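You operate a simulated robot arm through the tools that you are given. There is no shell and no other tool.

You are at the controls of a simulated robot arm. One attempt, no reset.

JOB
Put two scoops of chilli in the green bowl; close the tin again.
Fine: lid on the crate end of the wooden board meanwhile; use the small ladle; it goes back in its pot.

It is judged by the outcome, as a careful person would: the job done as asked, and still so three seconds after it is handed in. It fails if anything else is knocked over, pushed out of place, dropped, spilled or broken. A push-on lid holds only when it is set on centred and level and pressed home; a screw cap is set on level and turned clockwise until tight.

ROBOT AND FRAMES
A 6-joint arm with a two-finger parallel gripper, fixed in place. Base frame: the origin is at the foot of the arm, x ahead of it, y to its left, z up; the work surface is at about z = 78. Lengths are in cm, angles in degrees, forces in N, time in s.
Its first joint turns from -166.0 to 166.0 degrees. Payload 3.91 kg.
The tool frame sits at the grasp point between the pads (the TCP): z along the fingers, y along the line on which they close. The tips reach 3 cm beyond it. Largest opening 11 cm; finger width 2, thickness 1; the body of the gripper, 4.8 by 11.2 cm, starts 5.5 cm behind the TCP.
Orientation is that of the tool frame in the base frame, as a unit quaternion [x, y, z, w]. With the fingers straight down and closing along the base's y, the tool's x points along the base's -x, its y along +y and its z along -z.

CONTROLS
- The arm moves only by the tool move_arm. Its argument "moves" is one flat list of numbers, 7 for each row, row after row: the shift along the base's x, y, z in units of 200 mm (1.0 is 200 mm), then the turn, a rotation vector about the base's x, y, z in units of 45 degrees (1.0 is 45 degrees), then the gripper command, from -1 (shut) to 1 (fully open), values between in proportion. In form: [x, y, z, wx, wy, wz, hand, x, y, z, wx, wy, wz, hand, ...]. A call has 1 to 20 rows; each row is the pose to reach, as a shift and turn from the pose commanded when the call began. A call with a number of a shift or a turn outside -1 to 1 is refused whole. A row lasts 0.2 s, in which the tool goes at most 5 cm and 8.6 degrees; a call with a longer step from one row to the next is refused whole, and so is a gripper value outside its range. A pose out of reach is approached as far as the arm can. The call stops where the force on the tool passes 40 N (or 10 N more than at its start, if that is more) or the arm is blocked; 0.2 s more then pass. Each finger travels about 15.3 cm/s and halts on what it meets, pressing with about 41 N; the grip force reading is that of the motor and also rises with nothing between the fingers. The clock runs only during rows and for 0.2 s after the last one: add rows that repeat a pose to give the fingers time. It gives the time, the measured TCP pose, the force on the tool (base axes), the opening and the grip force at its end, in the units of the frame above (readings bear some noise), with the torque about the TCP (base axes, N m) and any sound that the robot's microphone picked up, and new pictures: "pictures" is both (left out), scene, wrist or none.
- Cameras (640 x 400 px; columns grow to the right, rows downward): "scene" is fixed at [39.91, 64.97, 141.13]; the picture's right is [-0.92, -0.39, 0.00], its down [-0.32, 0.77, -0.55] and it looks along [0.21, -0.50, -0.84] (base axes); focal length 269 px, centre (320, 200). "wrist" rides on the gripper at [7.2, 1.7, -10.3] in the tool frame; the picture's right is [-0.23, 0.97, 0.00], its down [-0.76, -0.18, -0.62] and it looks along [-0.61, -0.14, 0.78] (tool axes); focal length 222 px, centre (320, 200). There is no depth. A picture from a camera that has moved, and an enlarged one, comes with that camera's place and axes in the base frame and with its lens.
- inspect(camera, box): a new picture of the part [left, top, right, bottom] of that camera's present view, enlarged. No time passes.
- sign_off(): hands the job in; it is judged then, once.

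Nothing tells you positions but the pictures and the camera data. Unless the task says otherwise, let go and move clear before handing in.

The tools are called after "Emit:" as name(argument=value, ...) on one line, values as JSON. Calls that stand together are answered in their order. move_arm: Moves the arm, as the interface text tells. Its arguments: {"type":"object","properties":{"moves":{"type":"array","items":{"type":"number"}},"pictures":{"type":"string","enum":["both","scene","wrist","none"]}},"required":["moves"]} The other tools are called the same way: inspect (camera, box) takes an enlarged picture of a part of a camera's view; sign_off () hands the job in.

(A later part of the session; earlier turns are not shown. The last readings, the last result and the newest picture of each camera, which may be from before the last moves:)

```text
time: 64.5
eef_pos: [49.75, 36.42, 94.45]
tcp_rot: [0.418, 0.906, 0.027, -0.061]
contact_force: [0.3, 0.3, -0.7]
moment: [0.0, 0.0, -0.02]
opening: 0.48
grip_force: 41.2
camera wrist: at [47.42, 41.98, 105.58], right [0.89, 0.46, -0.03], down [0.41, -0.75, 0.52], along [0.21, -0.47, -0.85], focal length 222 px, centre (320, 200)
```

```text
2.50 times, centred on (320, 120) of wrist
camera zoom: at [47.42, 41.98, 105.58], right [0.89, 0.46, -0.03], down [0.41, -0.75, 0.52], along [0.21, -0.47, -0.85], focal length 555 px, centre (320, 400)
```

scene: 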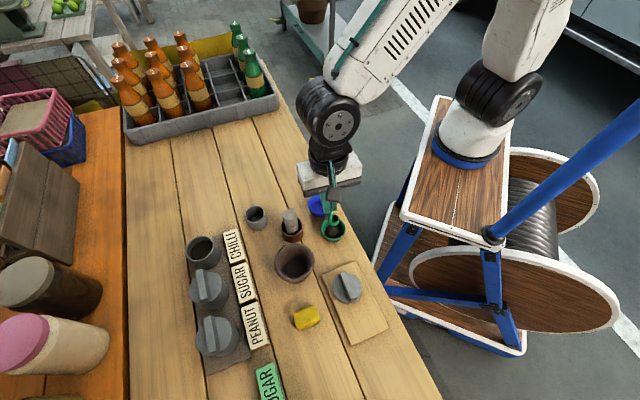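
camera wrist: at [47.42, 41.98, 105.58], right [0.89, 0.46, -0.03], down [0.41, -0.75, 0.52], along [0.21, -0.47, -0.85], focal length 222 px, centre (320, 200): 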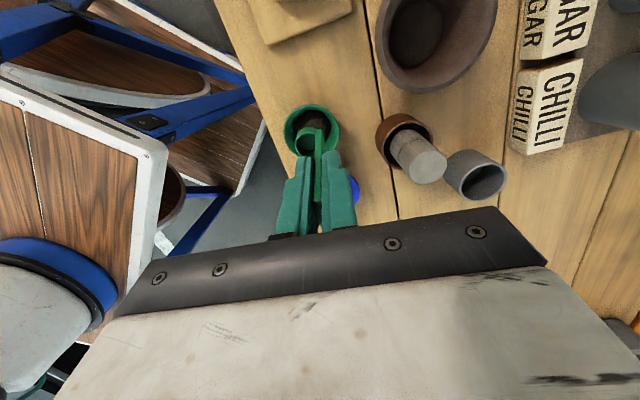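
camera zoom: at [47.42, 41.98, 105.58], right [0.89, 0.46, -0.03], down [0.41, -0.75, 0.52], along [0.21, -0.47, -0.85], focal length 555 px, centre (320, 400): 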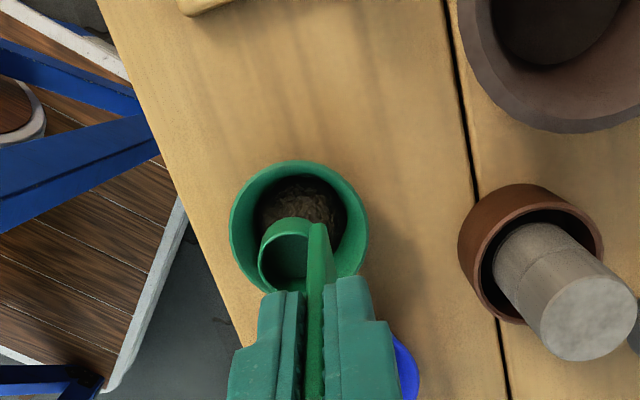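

Two scoops are in the bowl and the ladle is empty. Next I return the ladle to the grey pot, keeping high over the pestle.

Emit:
move_arm(moves=[-0.032, 0.0375, 0.06, -0.1267, -0.1083, 0, -1, -0.032, 0.0375, 0.2, -0.1267, -0.1083, 0, -1, -0.032, 0.0375, 0.329, -0.1267, -0.1083, 0, -1, 0.08, 0.065, 0.329, -0.1267, -0.1083, 0, -1, 0.26, 0.1, 0.329, -0.1267, -0.1083, 0, -1, 0.45, 0.135, 0.329, -0.1267, -0.1083, 0, -1, 0.64, 0.17, 0.329, -0.1267, -0.1083, 0, -1, 0.8, 0.2, 0.329, -0.1267, -0.1083, 0, -1, 0.91, 0.215, 0.329, -0.1267, -0.1083, 0, -1, 0.939, 0.2195, 0.329, -0.1267, -0.1083, 0, -1, 0.939, 0.2195, 0.329, -0.1267, -0.1083, 0, -1])

Emit:
inspect(camera="scene", box=[200, 140, 320, 240])

Emit:
inspect(camera="wrist", box=[250, 60, 390, 180])

Emit:
inspect(camera="scene", box=[300, 200, 370, 250])

```text
time: 66.9
eef_pos: [68.63, 40.6, 100.79]
tcp_rot: [0.418, 0.908, -0.002, -0.002]
contact_force: [-0.2, -0.5, -1.0]
moment: [0.0, -0.01, 0.02]
opening: 0.49
grip_force: 41.0
camera wrist: at [65.26, 47.36, 111.34], right [0.89, 0.46, -0.01], down [0.36, -0.69, 0.62], along [0.28, -0.55, -0.78], focal length 222 px, centre (320, 200)
```

scene: 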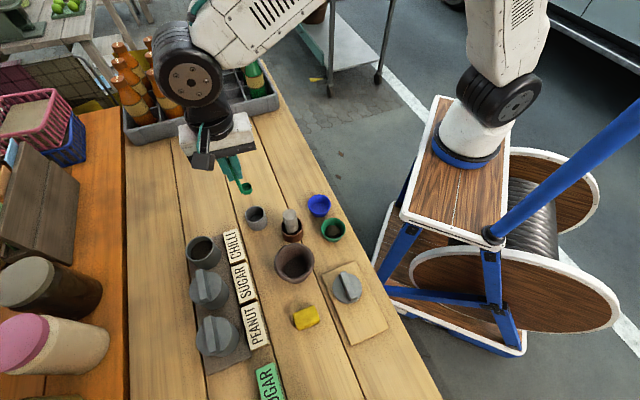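
wrist: 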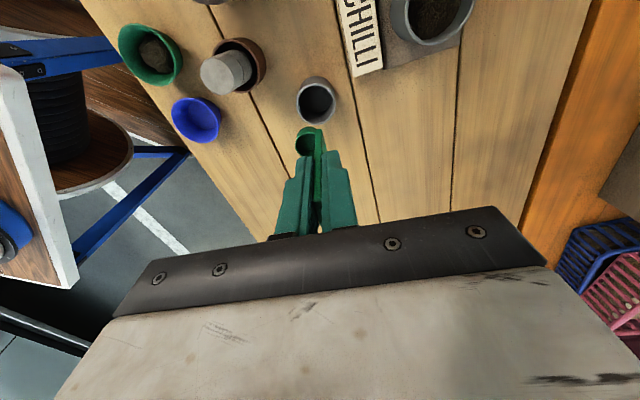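

```text
4.00 times, centred on (260, 190) of scene
camera zoom: at [39.91, 64.97, 141.13], right [-0.92, -0.39, 0.0], down [-0.32, 0.77, -0.55], along [0.21, -0.5, -0.84], focal length 1077 px, centre (560, 240)
```

zoom: 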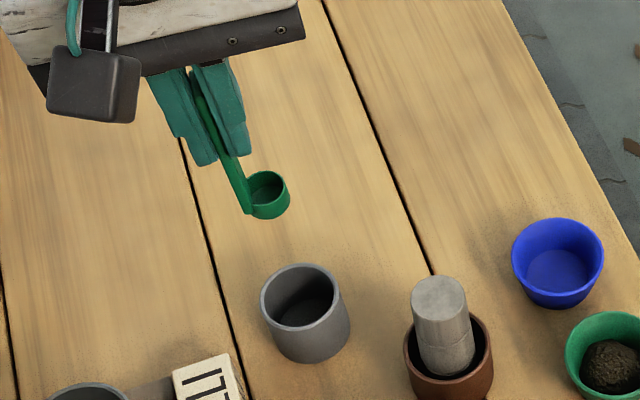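

```text
3.33 times, centred on (320, 120) of wrist
camera zoom: at [65.26, 47.36, 111.34], right [0.89, 0.46, -0.01], down [0.36, -0.69, 0.62], along [0.28, -0.55, -0.78], focal length 740 px, centre (320, 467)
```

zoom: 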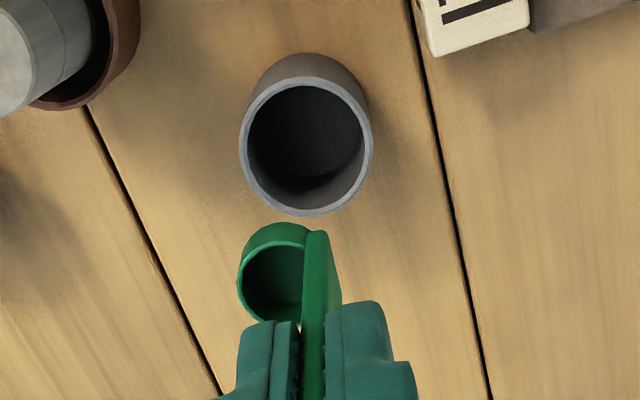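

```text
8.00 times, centred on (335, 225) of scene
camera zoom: at [39.91, 64.97, 141.13], right [-0.92, -0.39, 0.0], down [-0.32, 0.77, -0.55], along [0.21, -0.5, -0.84], focal length 2154 px, centre (200, 0)
```

zoom: 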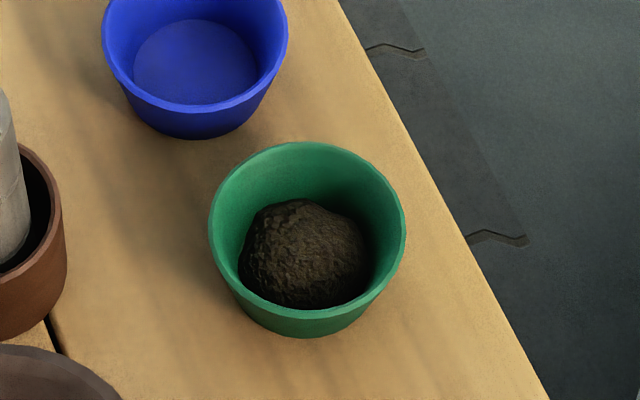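

The bowl shows a heap of two scoops with nothing spilled around it. The ladle is above its pot in line, so I'll lower it in.

Emit:
move_arm(moves=[0, 0, -0.1, 0, 0, 0, -1, 0, 0, -0.22, 0, 0, 0, -1, 0, 0, -0.34, 0, 0, 0, -1, 0, 0, -0.44, 0, 0, 0, -1, 0, 0, -0.52, 0, 0, 0, -1, 0, 0, -0.58, 0, 0, 0, -1, 0, 0, -0.62, 0, 0, 0, -1, 0, 0, -0.62, 0, 0, 0, -1])

Emit:
inspect(camera="scene", box=[210, 160, 310, 240])

Emit:
inspect(camera="wrist", box=[250, 60, 390, 180])

```text
time: 68.7
eef_pos: [68.56, 40.71, 88.49]
tcp_rot: [0.419, 0.908, -0.002, -0.002]
contact_force: [-0.6, 0.3, -0.3]
moment: [0.02, -0.03, 0.02]
opening: 0.47
grip_force: 41.4
camera wrist: at [65.28, 47.45, 98.9], right [0.89, 0.46, -0.01], down [0.36, -0.69, 0.62], along [0.28, -0.55, -0.78], focal length 222 px, centre (320, 200)
```

scene: 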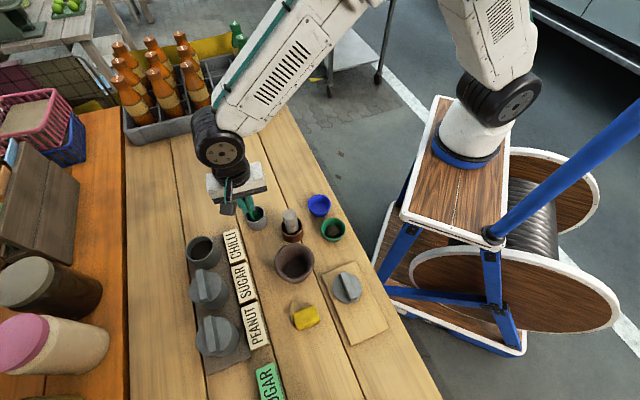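
wrist: 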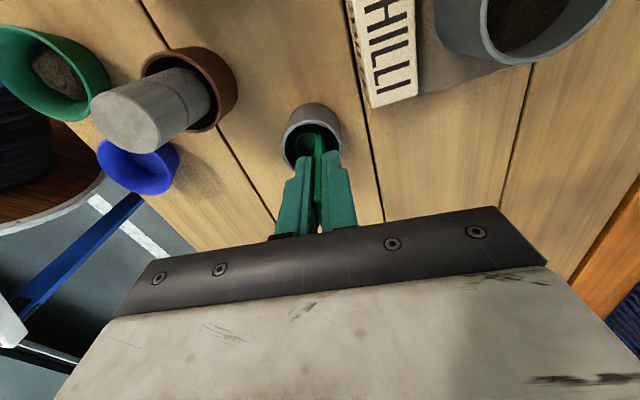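

```text
5.00 times, centred on (260, 200) of scene
camera zoom: at [39.91, 64.97, 141.13], right [-0.92, -0.39, 0.0], down [-0.32, 0.77, -0.55], along [0.21, -0.5, -0.84], focal length 1346 px, centre (620, 200)
```

zoom: 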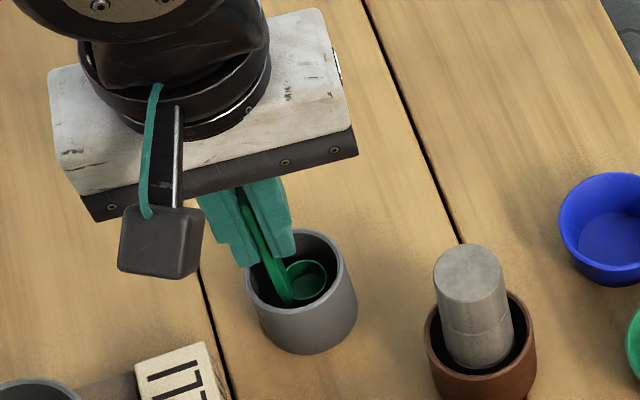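

```text
3.33 times, centred on (320, 120) of wrist
camera zoom: at [65.28, 47.45, 98.9], right [0.89, 0.46, -0.01], down [0.36, -0.69, 0.62], along [0.28, -0.55, -0.78], focal length 740 px, centre (320, 467)
```

zoom: 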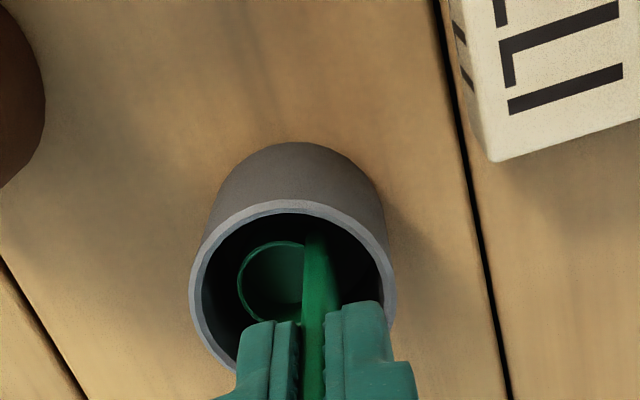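

Emit:
move_arm(moves=[0, 0, -0.0075, 0, 0, 0, -1, 0, 0, -0.015, 0, 0, 0, -1, 0, 0, -0.0225, 0, 0, 0, -1, 0, 0, -0.03, 0, 0, 0, -1, 0, 0, -0.035, 0, 0, 0, -1, 0, 0, -0.035, 0, 0, 0, -1], pictures="none")

```text
time: 70.1
eef_pos: [68.58, 40.68, 87.82]
tcp_rot: [0.418, 0.908, -0.002, -0.002]
contact_force: [-0.1, -0.4, -0.5]
moment: [-0.02, 0.02, -0.02]
opening: 0.48
grip_force: 41.6
```

Emit:
move_arm(moves=[0, 0, -0.005, 0, 0, 0, -1, 0, 0, -0.01, 0, 0, 0, -1, 0, 0, -0.015, 0, 0, 0, -1, 0, 0, -0.02, 0, 0, 0, -1, 0, 0, -0.02, 0, 0, 0, -1], pictures="wrist")

Emit:
inspect(camera="scene", box=[220, 180, 290, 240])

```text
time: 71.3
eef_pos: [68.59, 40.77, 87.42]
tcp_rot: [0.418, 0.908, -0.002, -0.002]
contact_force: [-0.4, 0.2, 0.2]
moment: [0.01, -0.02, 0.06]
opening: 0.49
grip_force: 40.8
camera wrist: at [65.29, 47.41, 97.81], right [0.89, 0.46, -0.01], down [0.36, -0.69, 0.62], along [0.28, -0.55, -0.78], focal length 222 px, centre (320, 200)
```

wrist: 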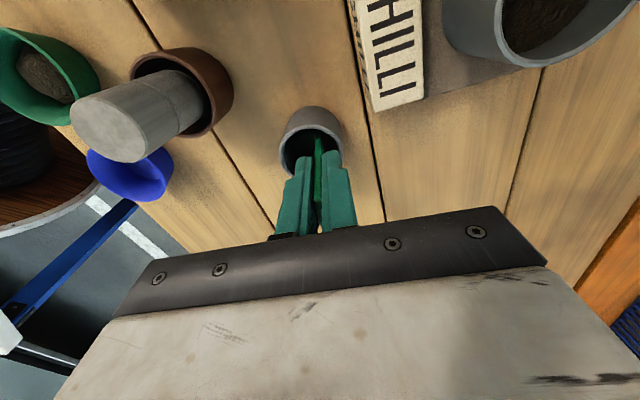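

```text
6.67 times, centred on (255, 210) of scene
camera zoom: at [39.91, 64.97, 141.13], right [-0.92, -0.39, 0.0], down [-0.32, 0.77, -0.55], along [0.21, -0.5, -0.84], focal length 1795 px, centre (753, 133)
```

zoom: 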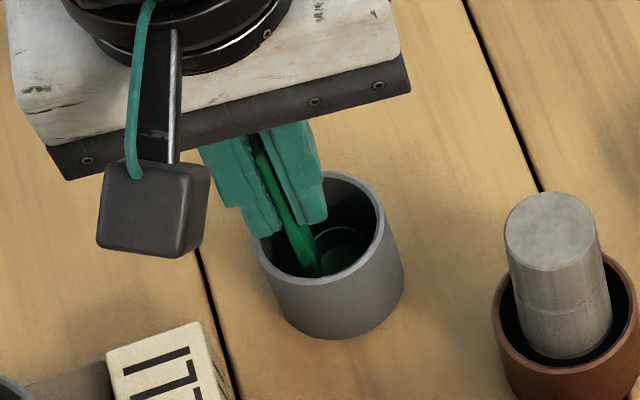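

Emit:
move_arm(moves=[0, 0, -0.005, 0, 0, 0, -1, 0, 0, -0.01, 0, 0, 0, -1, 0, 0, -0.015, 0, 0, 0, -1, 0, 0, -0.015, 0, 0, 0, -1], pictures="none")

```text
time: 72.3
eef_pos: [68.59, 40.68, 87.2]
tcp_rot: [0.419, 0.908, -0.001, -0.001]
contact_force: [1.0, -0.1, 10.5]
moment: [-0.1, -0.01, 0.0]
opening: 0.48
grip_force: 41.0
```

Contact at 10 N: the ladle's cup is on the pot's floor. I'll open part way and rise clear.

Emit:
move_arm(moves=[0, 0, 0.003, 0, 0, 0, -0.7, 0, 0, 0.003, 0, 0, 0, -0.4, 0, 0, 0.003, 0, 0, 0, -0.3, 0, 0, 0.003, 0, 0, 0, -0.3, 0, 0, 0.06, 0, 0, 0, -0.3, 0, 0, 0.16, 0, 0, 0, -0.3, 0, 0, 0.3, 0, 0, 0, -0.3, 0, 0, 0.5, 0, 0, 0, -0.3, 0, 0, 0.65, 0, 0, 0, -0.3, 0, 0, 0.7, 0, 0, 0, -0.1, 0, 0, 0.7, 0, 0, 0, -0.1])

Emit:
inspect(camera="scene", box=[220, 180, 290, 240])

Emit:
inspect(camera="wrist", box=[250, 60, 390, 180])

```text
time: 74.7
eef_pos: [68.54, 40.67, 101.11]
tcp_rot: [0.418, 0.908, -0.002, -0.002]
contact_force: [-0.2, 0.0, -0.4]
moment: [-0.02, 0.03, -0.01]
opening: 4.96
grip_force: 0.0
camera wrist: at [65.3, 47.39, 111.55], right [0.89, 0.46, -0.01], down [0.36, -0.69, 0.62], along [0.28, -0.55, -0.78], focal length 222 px, centre (320, 200)
```

scene: 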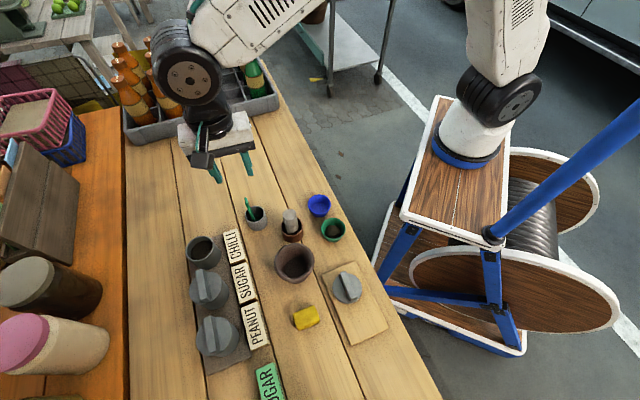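
wrist: 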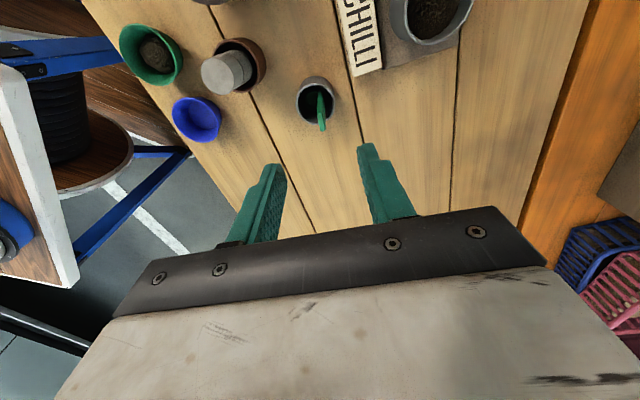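

```text
6.67 times, centred on (255, 210) of scene
camera zoom: at [39.91, 64.97, 141.13], right [-0.92, -0.39, 0.0], down [-0.32, 0.77, -0.55], along [0.21, -0.5, -0.84], focal length 1795 px, centre (753, 133)
```

zoom: 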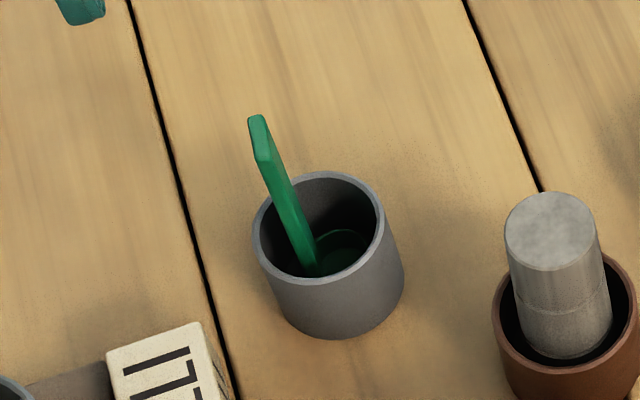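

```text
3.33 times, centred on (320, 120) of wrist
camera zoom: at [65.3, 47.39, 111.55], right [0.89, 0.46, -0.01], down [0.36, -0.69, 0.62], along [0.28, -0.55, -0.78], focal length 740 px, centre (320, 467)
```

zoom: 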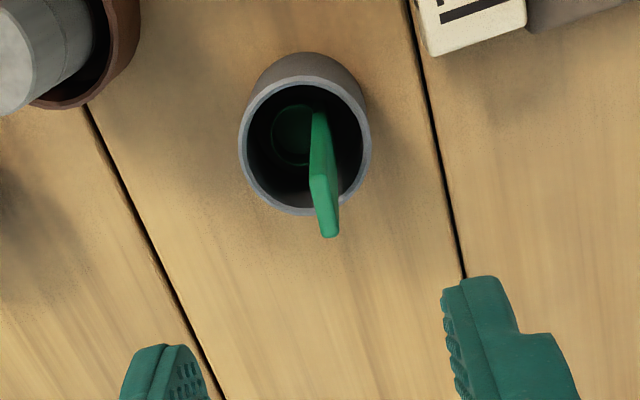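

The ladle stands in its pot again. Now I go back for the lid on the board, returning the gripper to level and to the lid's yaw.

Emit:
move_arm(moves=[-0.1, 0.02, 0.01, 0, 0, 0.02, -0.1, -0.28, 0.06, 0.01, 0.0025, -0.0068, 0.04, -0.1, -0.48, 0.11, 0.01, 0.0025, -0.0068, 0.0556, -0.1, -0.68, 0.16, 0.01, 0.0025, -0.0068, 0.0556, -0.1, -0.86, 0.19, 0.01, 0.0025, -0.0068, 0.0556, -0.1, -0.95, 0.22, 0.01, 0.0025, -0.0068, 0.0556, -0.1], pictures="none")

Emit:
move_arm(moves=[-0.15, 0.04, 0, 0, 0, 0, -0.1, -0.32, 0.09, 0, 0, 0, 0, -0.1, -0.4475, 0.118, 0, 0, 0, 0, -0.1, -0.4475, 0.118, 0, 0, 0, 0, -0.1])

Emit:
inspect(camera="scene", box=[260, 200, 420, 320])

Emit:
inspect(camera="wrist", box=[220, 20, 420, 180])

```text
time: 76.1
eef_pos: [49.5, 45.2, 101.34]
tcp_rot: [0.398, 0.917, 0.0, 0.001]
contact_force: [-0.9, -0.7, 0.5]
moment: [0.01, -0.01, -0.01]
opening: 4.95
grip_force: 0.2
```

```text
time: 77.1
eef_pos: [40.64, 47.39, 101.28]
tcp_rot: [0.399, 0.917, 0.0, 0.0]
contact_force: [0.0, -0.1, 0.3]
moment: [0.0, 0.01, 0.02]
opening: 4.95
grip_force: 0.1
camera wrist: at [37.0, 53.9, 111.59], right [0.87, 0.5, 0.0], down [0.39, -0.68, 0.62], along [0.31, -0.54, -0.78], focal length 222 px, centre (320, 200)
```

scene: 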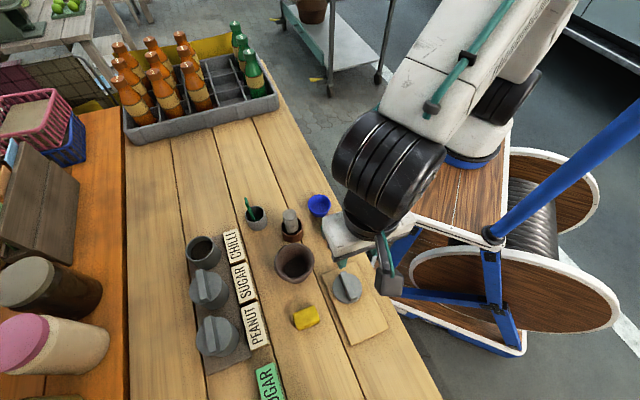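
wrist: 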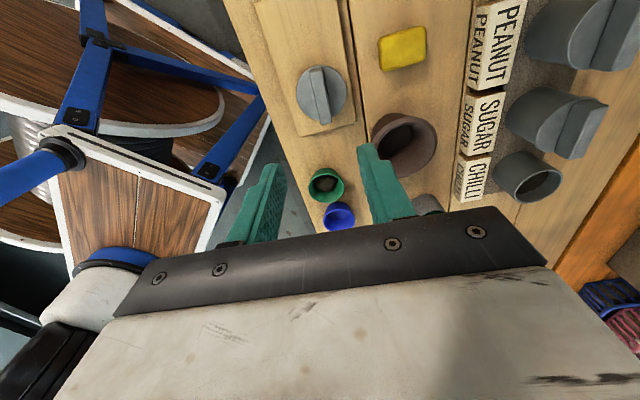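

```text
3.33 times, centred on (340, 260) of scene
camera zoom: at [39.91, 64.97, 141.13], right [-0.92, -0.39, 0.0], down [-0.32, 0.77, -0.55], along [0.21, -0.5, -0.84], focal length 898 px, centre (253, 0)
```

zoom: 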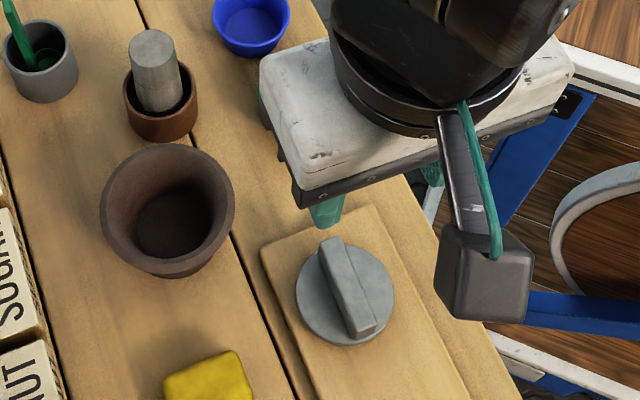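

```text
2.50 times, centred on (320, 100) of wrist
camera zoom: at [37.0, 53.9, 111.59], right [0.87, 0.5, 0.0], down [0.39, -0.68, 0.62], along [0.31, -0.54, -0.78], focal length 555 px, centre (320, 450)
```

zoom: 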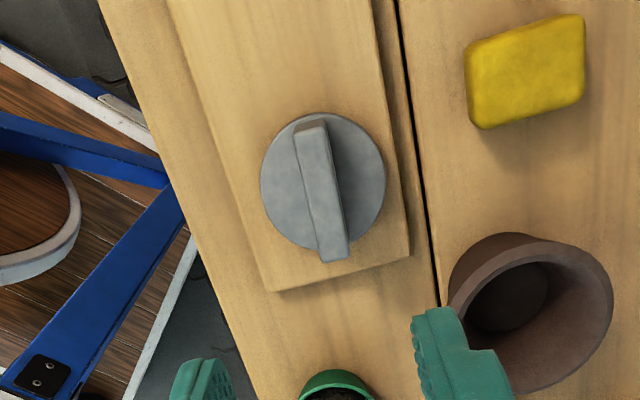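

The lid is still level and centred on the board's crate end. I'll lower onto its bar at the same pose I released it from and grip it.

Emit:
move_arm(moves=[0, 0, -0.15, 0, 0, 0, -0.1, 0, 0, -0.33, 0, 0, 0, -0.1, 0, 0, -0.5, 0, 0, 0, -0.1, 0, 0, -0.65, 0, 0, 0, -0.1, 0, 0, -0.76, 0, 0, 0, -0.1, 0, 0, -0.83, 0, 0, 0, -0.1, 0, 0, -0.86, 0, 0, 0, -0.1, 0, 0, -0.86, 0, 0, 0, -0.1], pictures="none")

Emit:
inspect(camera="wrist", box=[220, 60, 420, 220])

Emit:
inspect(camera="scene", box=[300, 230, 400, 310])

```text
time: 78.9
eef_pos: [40.71, 47.39, 84.2]
tcp_rot: [0.398, 0.917, 0.0, 0.0]
contact_force: [0.7, -0.3, 0.2]
moment: [0.03, -0.01, -0.04]
opening: 4.94
grip_force: 0.0
```

```text
2.50 times, centred on (320, 140) of wrist
camera zoom: at [37.0, 54.01, 94.5], right [0.87, 0.5, 0.0], down [0.39, -0.68, 0.62], along [0.31, -0.54, -0.78], focal length 555 px, centre (320, 350)
```

zoom: 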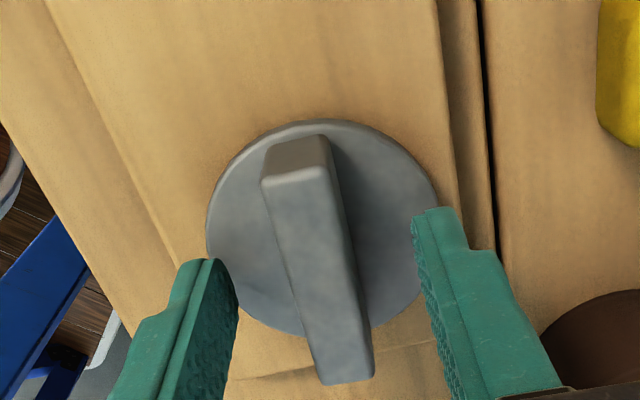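

```text
5.00 times, centred on (350, 270) of scene
camera zoom: at [39.91, 64.97, 141.13], right [-0.92, -0.39, 0.0], down [-0.32, 0.77, -0.55], along [0.21, -0.5, -0.84], focal length 1346 px, centre (170, -150)
```

zoom: 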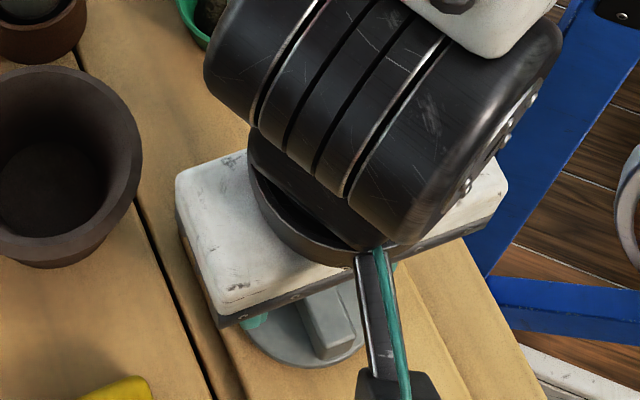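

Emit:
move_arm(moves=[0, 0, 0, 0, 0, 0, -0.5, 0, 0, 0, 0, 0, 0, -1, 0, 0, 0, 0, 0, 0, -1, 0, 0, 0, 0, 0, 0, -1], pictures="none")

Emit:
inspect(camera="wrist", box=[220, 60, 420, 220])

```text
time: 79.9
eef_pos: [40.74, 47.46, 84.2]
tcp_rot: [0.399, 0.917, 0.0, 0.0]
contact_force: [-0.3, 0.0, -0.2]
moment: [-0.01, 0.0, 0.03]
opening: 1.47
grip_force: 41.2
```

```text
2.50 times, centred on (320, 140) of wrist
camera zoom: at [37.0, 54.02, 94.51], right [0.87, 0.5, 0.0], down [0.39, -0.68, 0.62], along [0.31, -0.54, -0.78], focal length 555 px, centre (320, 350)
```

zoom: 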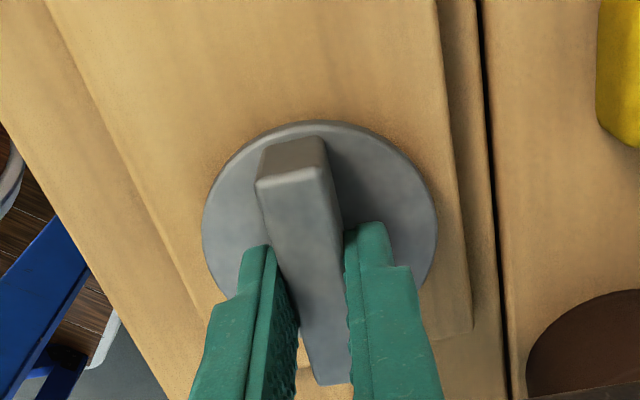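

Emit:
inspect(camera="wrist", box=[150, 60, 490, 260])

Emit:
inspect(camera="wrist", box=[190, 60, 430, 210])

```text
1.88 times, centred on (320, 160) of wrist
camera zoom: at [37.0, 54.02, 94.51], right [0.87, 0.5, 0.0], down [0.39, -0.68, 0.62], along [0.31, -0.54, -0.78], focal length 418 px, centre (320, 275)
```

zoom: 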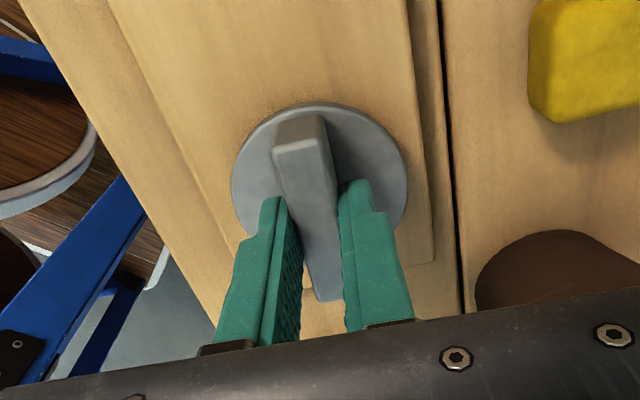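

```text
2.67 times, centred on (310, 135) of wrist
camera zoom: at [37.0, 54.02, 94.51], right [0.87, 0.5, 0.0], down [0.39, -0.68, 0.62], along [0.31, -0.54, -0.78], focal length 592 px, centre (347, 373)
```

zoom: 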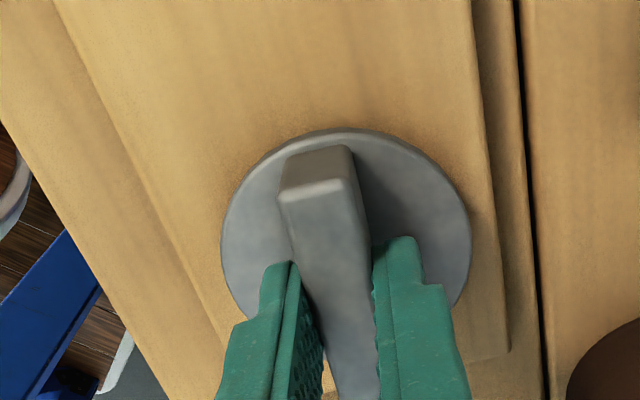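

The lid is gripped again just as it was when I first took it off. I'll raise it and carry it back to above the chilli tin.

Emit:
move_arm(moves=[0, 0, 0.03, 0, 0, 0, -1, 0, 0, 0.12, 0, 0, 0, -1, 0, 0, 0.3, 0, 0, 0, -1, 0, 0, 0.5, 0, 0, 0, -1, 0, 0, 0.7, 0, 0, 0, -1, 0.05, 0.009, 0.85, 0, 0, 0, -1, 0.18, 0.032, 0.9, 0, 0, 0, -1, 0.36, 0.064, 0.9, 0, 0, 0, -1, 0.55, 0.098, 0.9, 0, 0, 0, -1, 0.74, 0.131, 0.9, 0, 0, 0, -1, 0.86, 0.152, 0.9, 0, 0, 0, -1, 0.9, 0.16, 0.9, 0, 0, 0, -1], pictures="scene")

Emit:
move_arm(moves=[0.1, 0.02, 0, 0, 0, 0, -1, 0.27, 0.05, 0, 0, 0, 0, -1, 0.45, 0.08, 0, 0, 0, 0, -1, 0.62, 0.11, 0, 0, 0, 0, -1, 0.73, 0.13, 0, 0, 0, 0, -1, 0.7625, 0.135, -0.05, 0, 0, 0, -1, 0.7625, 0.135, -0.15, 0, 0, 0, -1, 0.7625, 0.135, -0.25, 0, 0, 0, -1, 0.7625, 0.135, -0.34, 0, 0, 0, -1, 0.7625, 0.135, -0.38, 0, 0, 0, -1, 0.7625, 0.135, -0.38, 0, 0, 0, -1])

Emit:
inspect(camera="scene", box=[140, 180, 260, 280])

Emit:
inspect(camera="wrist", box=[190, 60, 430, 210])

```text
time: 82.5
eef_pos: [58.62, 50.66, 102.28]
tcp_rot: [0.399, 0.917, 0.0, 0.001]
contact_force: [0.0, -0.5, 0.4]
moment: [0.01, -0.05, 0.01]
opening: 1.48
grip_force: 41.0
```

scene: 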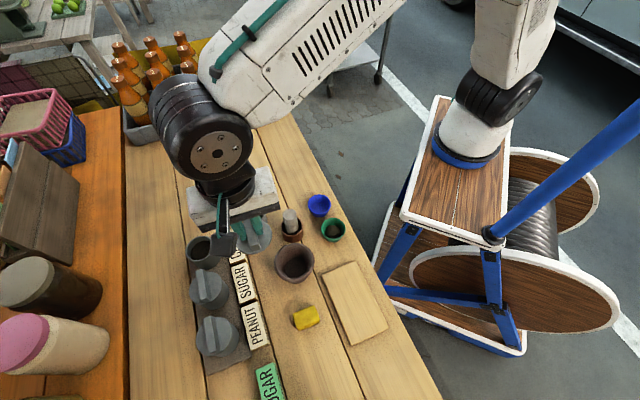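

```text
time: 84.9
eef_pos: [73.95, 53.3, 94.47]
tcp_rot: [0.399, 0.917, 0.0, 0.0]
contact_force: [0.6, 0.0, 0.5]
moment: [0.0, -0.01, -0.02]
opening: 1.5
grip_force: 41.2
camera wrist: at [70.26, 59.87, 104.9], right [0.87, 0.5, 0.0], down [0.39, -0.68, 0.62], along [0.31, -0.54, -0.78], focal length 222 px, centre (320, 200)
```

scene: 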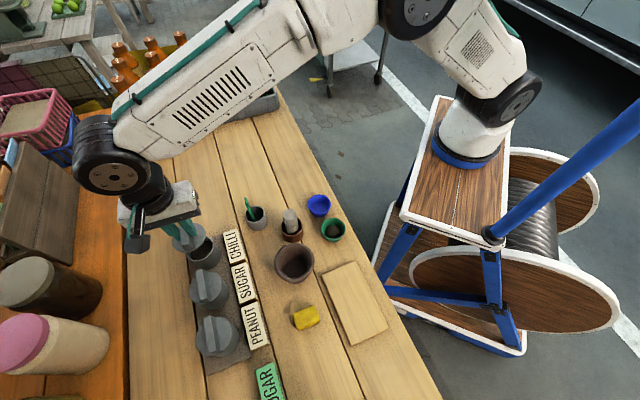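
wrist: 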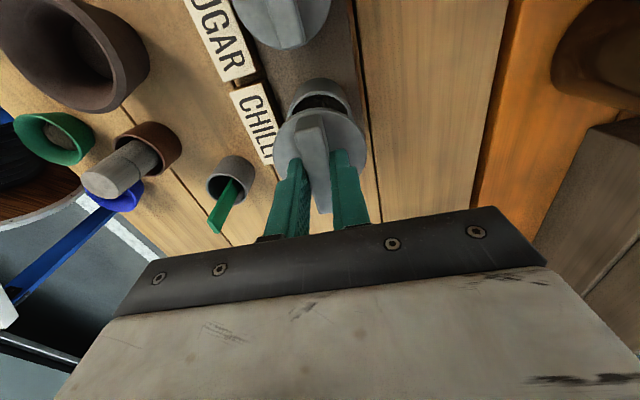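

```text
4.00 times, centred on (200, 230) of scene
camera zoom: at [39.91, 64.97, 141.13], right [-0.92, -0.39, 0.0], down [-0.32, 0.77, -0.55], along [0.21, -0.5, -0.84], focal length 1077 px, centre (800, 80)
```

zoom: 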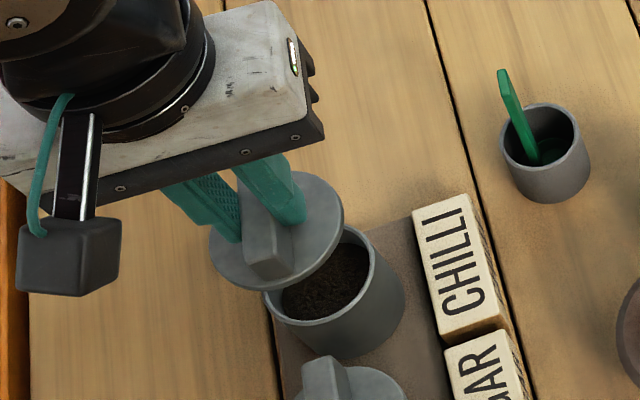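

```text
2.67 times, centred on (310, 135) of wrist
camera zoom: at [70.26, 59.87, 104.9], right [0.87, 0.5, 0.0], down [0.39, -0.68, 0.62], along [0.31, -0.54, -0.78], focal length 592 px, centre (347, 373)
```

zoom: 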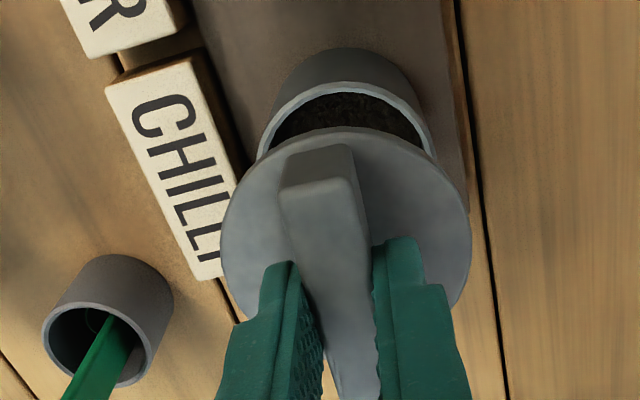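

Emit:
move_arm(moves=[0, 0, -0.06, 0, 0, 0, -1, 0, 0, -0.12, 0, 0, 0, -1, 0, 0, -0.16, 0, 0, 0, -1, 0, 0, -0.175, 0, 0, 0, -1, 0, 0, -0.175, 0, 0, 0, -1], pictures="none")

Emit:
inspect(camera="wrist", box=[190, 60, 430, 210])

Emit:
inspect(camera="scene", box=[140, 180, 260, 280])

```text
time: 86.1
eef_pos: [73.85, 53.31, 91.02]
tcp_rot: [0.398, 0.917, 0.0, 0.0]
contact_force: [0.8, 0.3, -0.9]
moment: [-0.01, 0.02, 0.01]
opening: 1.48
grip_force: 40.9
```

```text
2.67 times, centred on (310, 135) of wrist
camera zoom: at [70.27, 59.88, 101.38], right [0.87, 0.5, 0.0], down [0.39, -0.68, 0.62], along [0.31, -0.54, -0.78], focal length 592 px, centre (347, 373)
```

zoom: 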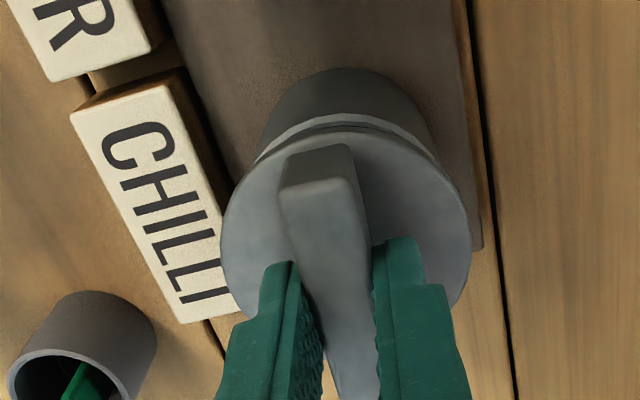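

```text
4.00 times, centred on (200, 230) of scene
camera zoom: at [39.91, 64.97, 141.13], right [-0.92, -0.39, 0.0], down [-0.32, 0.77, -0.55], along [0.21, -0.5, -0.84], focal length 1077 px, centre (800, 80)
```

zoom: 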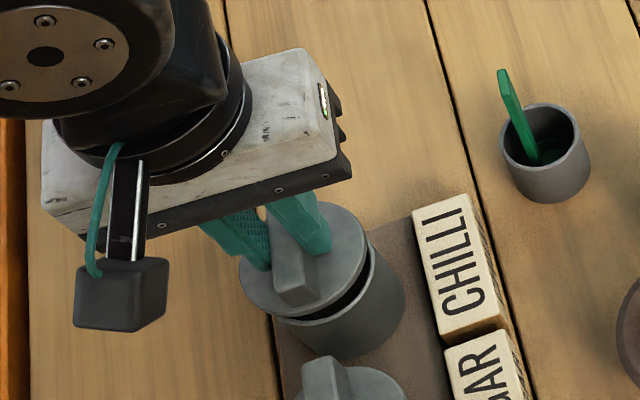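

Comparing the camera position to the original seated pose, I am about 0.1 cm off, since the commanded pose was rebased at the earlier stop. I'll correct by (+0.09, +0.10) cm and lower to just above the seat.

Emit:
move_arm(moves=[0.0045, 0.005, 0, 0, 0, 0, -1, 0.0045, 0.005, -0.015, 0, 0, 0, -1, 0.0045, 0.005, -0.03, 0, 0, 0, -1, 0.0045, 0.005, -0.04, 0, 0, 0, -1, 0.0045, 0.005, -0.04, 0, 0, 0, -1], pictures="none")

Emit:
inspect(camera="wrist", box=[190, 60, 430, 210])

Emit:
inspect(camera="scene", box=[160, 200, 240, 270])

```text
time: 87.3
eef_pos: [73.93, 53.4, 90.26]
tcp_rot: [0.4, 0.917, -0.001, 0.001]
contact_force: [-0.6, 0.3, -0.2]
moment: [-0.01, -0.02, -0.02]
opening: 1.47
grip_force: 41.3
```

```text
2.67 times, centred on (310, 135) of wrist
camera zoom: at [70.36, 59.98, 100.6], right [0.87, 0.5, 0.0], down [0.39, -0.68, 0.62], along [0.31, -0.54, -0.78], focal length 592 px, centre (347, 373)
```

zoom: 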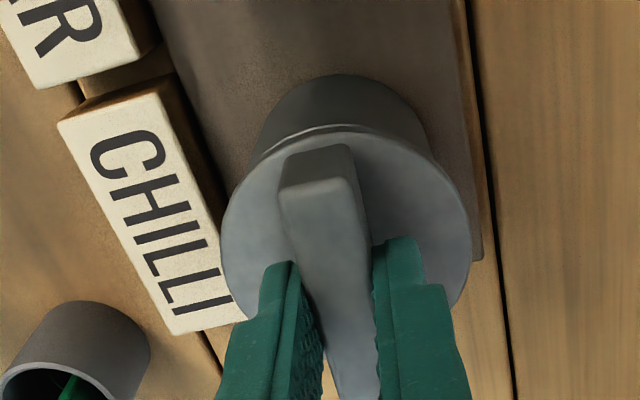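

```text
5.71 times, centred on (200, 235) of scene
camera zoom: at [39.91, 64.97, 141.13], right [-0.92, -0.39, 0.0], down [-0.32, 0.77, -0.55], along [0.21, -0.5, -0.84], focal length 1539 px, centre (1006, 0)
```

zoom: 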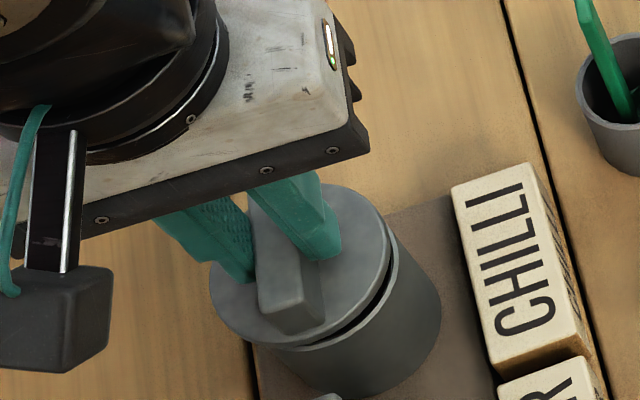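

Emit:
move_arm(moves=[0, 0, -0.01, 0, 0, 0, -1, 0, 0, -0.02, 0, 0, 0, -1, 0, 0, -0.03, 0, 0, 0, -1, 0, 0, -0.035, 0, 0, 0, -1, 0, 0, -0.035, 0, 0, 0, -1], pictures="none")

Emit:
inspect(camera="scene", box=[160, 200, 240, 270])

Emit:
inspect(camera="wrist", box=[190, 60, 430, 210])

```text
time: 88.5
eef_pos: [73.92, 53.51, 89.42]
tcp_rot: [0.398, 0.917, 0.001, 0.0]
contact_force: [0.0, -0.1, 0.5]
moment: [0.01, 0.0, -0.03]
opening: 1.45
grip_force: 41.7
```

```text
5.71 times, centred on (200, 235) of scene
camera zoom: at [39.91, 64.97, 141.13], right [-0.92, -0.39, 0.0], down [-0.32, 0.77, -0.55], along [0.21, -0.5, -0.84], focal length 1539 px, centre (1006, 0)
```

zoom: 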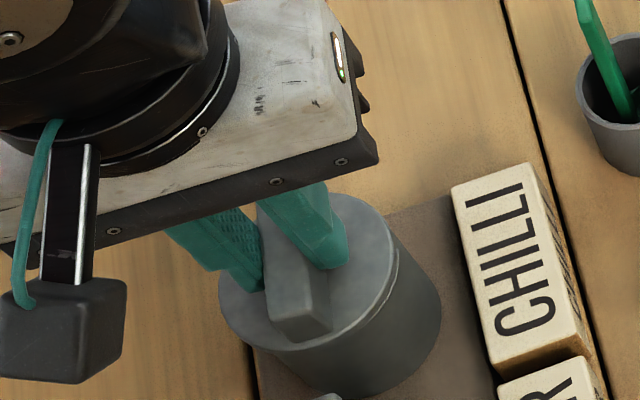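

```text
2.67 times, centred on (310, 135) of wrist
camera zoom: at [70.31, 60.01, 99.87], right [0.87, 0.5, 0.0], down [0.39, -0.68, 0.62], along [0.31, -0.54, -0.78], focal length 592 px, centre (347, 373)
```

zoom: 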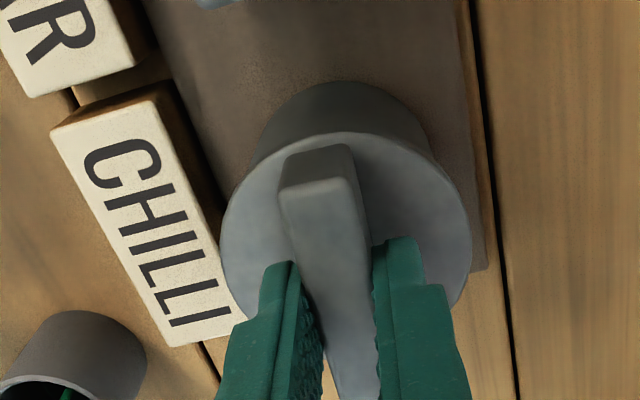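

Emit:
move_arm(moves=[0, 0, -0.0025, 0, 0, 0, -1, 0, 0, -0.005, 0, 0, 0, -1, 0, 0, -0.0075, 0, 0, 0, -1, 0, 0, -0.01, 0, 0, 0, -1, 0, 0, -0.01, 0, 0, 0, -1], pictures="none")

Emit:
inspect(camera="wrist", box=[190, 60, 430, 210])

```text
time: 89.7
eef_pos: [74.04, 53.42, 89.35]
tcp_rot: [0.399, 0.917, 0.0, 0.0]
contact_force: [-0.1, -0.8, 2.5]
moment: [0.03, -0.02, -0.02]
opening: 1.48
grip_force: 41.4
```

```text
2.67 times, centred on (310, 135) of wrist
camera zoom: at [70.34, 59.97, 99.75], right [0.87, 0.5, 0.0], down [0.39, -0.68, 0.62], along [0.31, -0.54, -0.78], focal length 592 px, centre (347, 373)
```

zoom: 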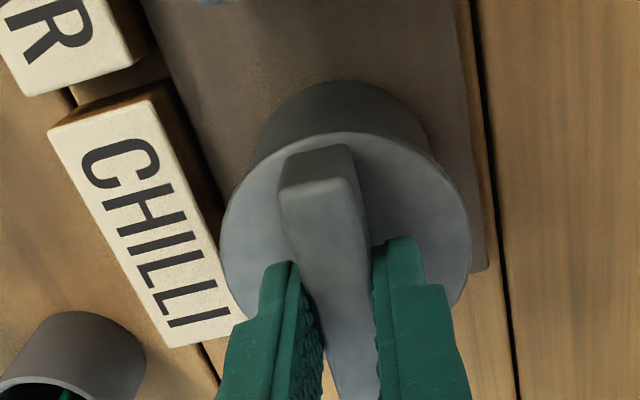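

Emit:
move_arm(moves=[0, 0, -0.0025, 0, 0, 0, -1, 0, 0, -0.005, 0, 0, 0, -1, 0, 0, -0.0075, 0, 0, 0, -1, 0, 0, -0.0075, 0, 0, 0, -1], pictures="none")

```text
time: 90.7
eef_pos: [73.96, 53.43, 89.37]
tcp_rot: [0.399, 0.917, 0.0, 0.0]
contact_force: [-4.7, -6.6, 17.5]
moment: [0.08, 0.0, 0.0]
opening: 1.46
grip_force: 40.7
```

Emit:
move_arm(moves=[0, 0, -0.0025, 0, 0, 0, -1, 0, 0, -0.005, 0, 0, 0, -1, 0, 0, -0.0065, 0, 0, 0, -1, 0, 0, -0.0065, 0, 0, 0, -1])

Emit:
inspect(camera="wrist", box=[190, 60, 430, 210])

Emit:
inspect(camera="scene", box=[160, 200, 240, 270])

```text
time: 91.7
eef_pos: [74.05, 53.43, 89.13]
tcp_rot: [0.399, 0.917, 0.0, 0.001]
contact_force: [-6.3, -11.2, 29.3]
moment: [0.13, 0.05, 0.0]
opening: 1.48
grip_force: 40.7
camera wrist: at [70.3, 59.9, 99.6], right [0.87, 0.5, 0.0], down [0.39, -0.68, 0.62], along [0.31, -0.54, -0.78], focal length 222 px, centre (320, 200)
```

scene: 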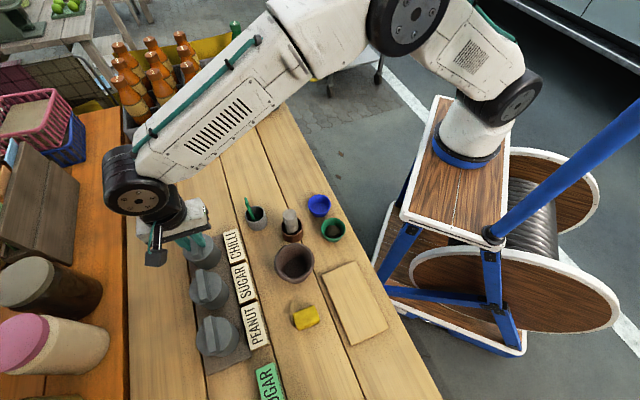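
wrist: 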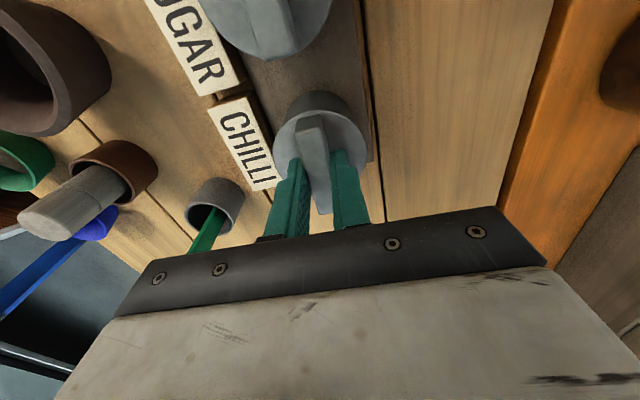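

```text
2.67 times, centred on (310, 135) of wrist
camera zoom: at [70.3, 59.9, 99.6], right [0.87, 0.5, 0.0], down [0.39, -0.68, 0.62], along [0.31, -0.54, -0.78], focal length 592 px, centre (347, 373)
```

zoom: 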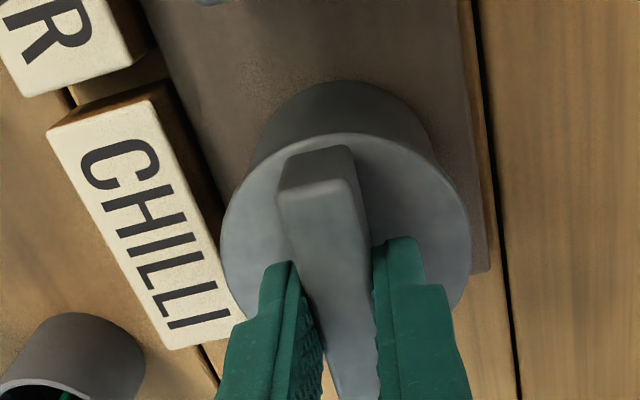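

```text
5.71 times, centred on (200, 235) of scene
camera zoom: at [39.91, 64.97, 141.13], right [-0.92, -0.39, 0.0], down [-0.32, 0.77, -0.55], along [0.21, -0.5, -0.84], focal length 1539 px, centre (1006, 0)
```

zoom: 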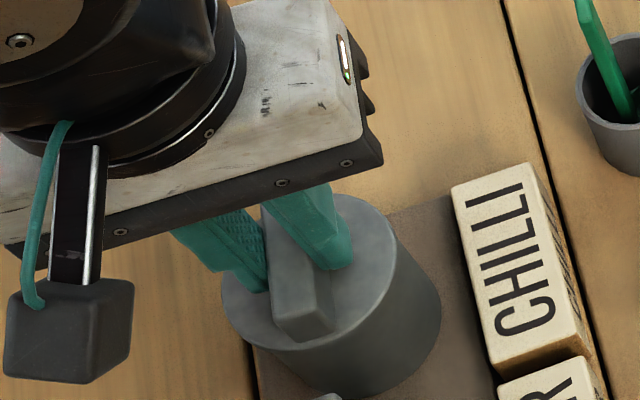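

The lid is going down onto the tin (29 N), with some sideways force suggesting a small offset. I'll shift by about 0.1 cm in that direction to relieve it and press on.

Emit:
move_arm(moves=[-0.0015, -0.0025, 0.0, 0, 0, 0, -1, -0.003, -0.005, 0.0, 0, 0, 0, -1, -0.003, -0.005, 0.0, 0, 0, 0, -1], pictures="none")

```text
time: 92.5
eef_pos: [73.94, 53.42, 89.13]
tcp_rot: [0.399, 0.917, 0.0, 0.0]
contact_force: [0.7, -3.4, 25.5]
moment: [0.16, -0.16, 0.04]
opening: 1.47
grip_force: 41.2
```

Emit:
move_arm(moves=[0, 0, -0.0025, 0, 0, 0, -1, 0, 0, -0.005, 0, 0, 0, -1, 0, 0, -0.0075, 0, 0, 0, -1, 0, 0, -0.0075, 0, 0, 0, -1], pictures="none")

Emit:
inspect(camera="wrist", box=[190, 60, 430, 210])

Emit:
inspect(camera="scene", box=[160, 200, 240, 270])

```text
time: 93.5
eef_pos: [73.89, 53.47, 88.98]
tcp_rot: [0.399, 0.917, 0.001, 0.0]
contact_force: [8.8, 3.2, 30.7]
moment: [0.18, -0.26, 0.06]
opening: 1.47
grip_force: 40.7
```

```text
2.67 times, centred on (310, 135) of wrist
camera zoom: at [70.24, 59.85, 99.41], right [0.87, 0.5, 0.0], down [0.39, -0.68, 0.62], along [0.31, -0.54, -0.78], focal length 592 px, centre (347, 373)
```

zoom: 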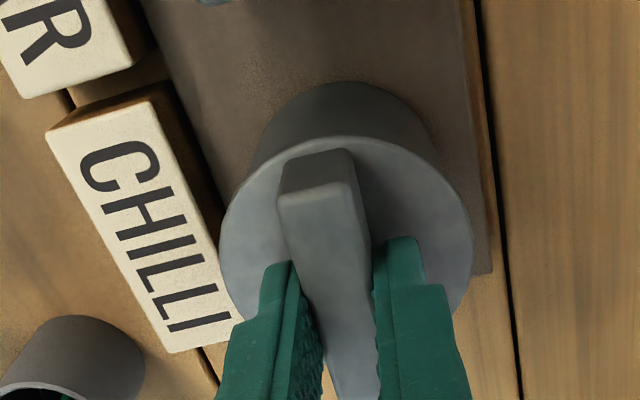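

```text
5.71 times, centred on (200, 235) of scene
camera zoom: at [39.91, 64.97, 141.13], right [-0.92, -0.39, 0.0], down [-0.32, 0.77, -0.55], along [0.21, -0.5, -0.84], focal length 1539 px, centre (1006, 0)
```

zoom: 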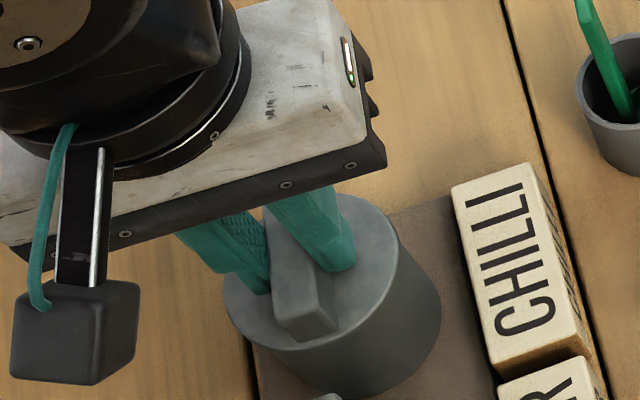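

The lid's outline now matches its original closed position exactly in the scene view. I'll relieve the press, open the fingers slightly, and rise just above the bar, then press from the top with closed fingers to make sure it is home.

Emit:
move_arm(moves=[0, 0, 0.007, 0, 0, 0, -1, 0, 0, 0.014, 0, 0, 0, -1, 0, 0, 0.014, 0, 0, 0, -1], pictures="none")

```text
time: 94.3
eef_pos: [73.82, 53.36, 89.04]
tcp_rot: [0.398, 0.917, -0.001, -0.001]
contact_force: [11.0, 7.8, 6.9]
moment: [0.23, -0.31, 0.01]
opening: 1.48
grip_force: 40.5
```

Emit:
move_arm(moves=[0.0025, 0.002, 0.001, 0, 0, 0, -1, 0.005, 0.004, 0.0025, 0, 0, 0, -1, 0.005, 0.004, 0.0025, 0, 0, 0, -1], pictures="none")

```text
time: 95.1
eef_pos: [74.01, 53.43, 89.22]
tcp_rot: [0.398, 0.917, 0.0, -0.001]
contact_force: [0.1, 0.1, -0.7]
moment: [0.0, 0.01, 0.0]
opening: 1.49
grip_force: 41.1
```

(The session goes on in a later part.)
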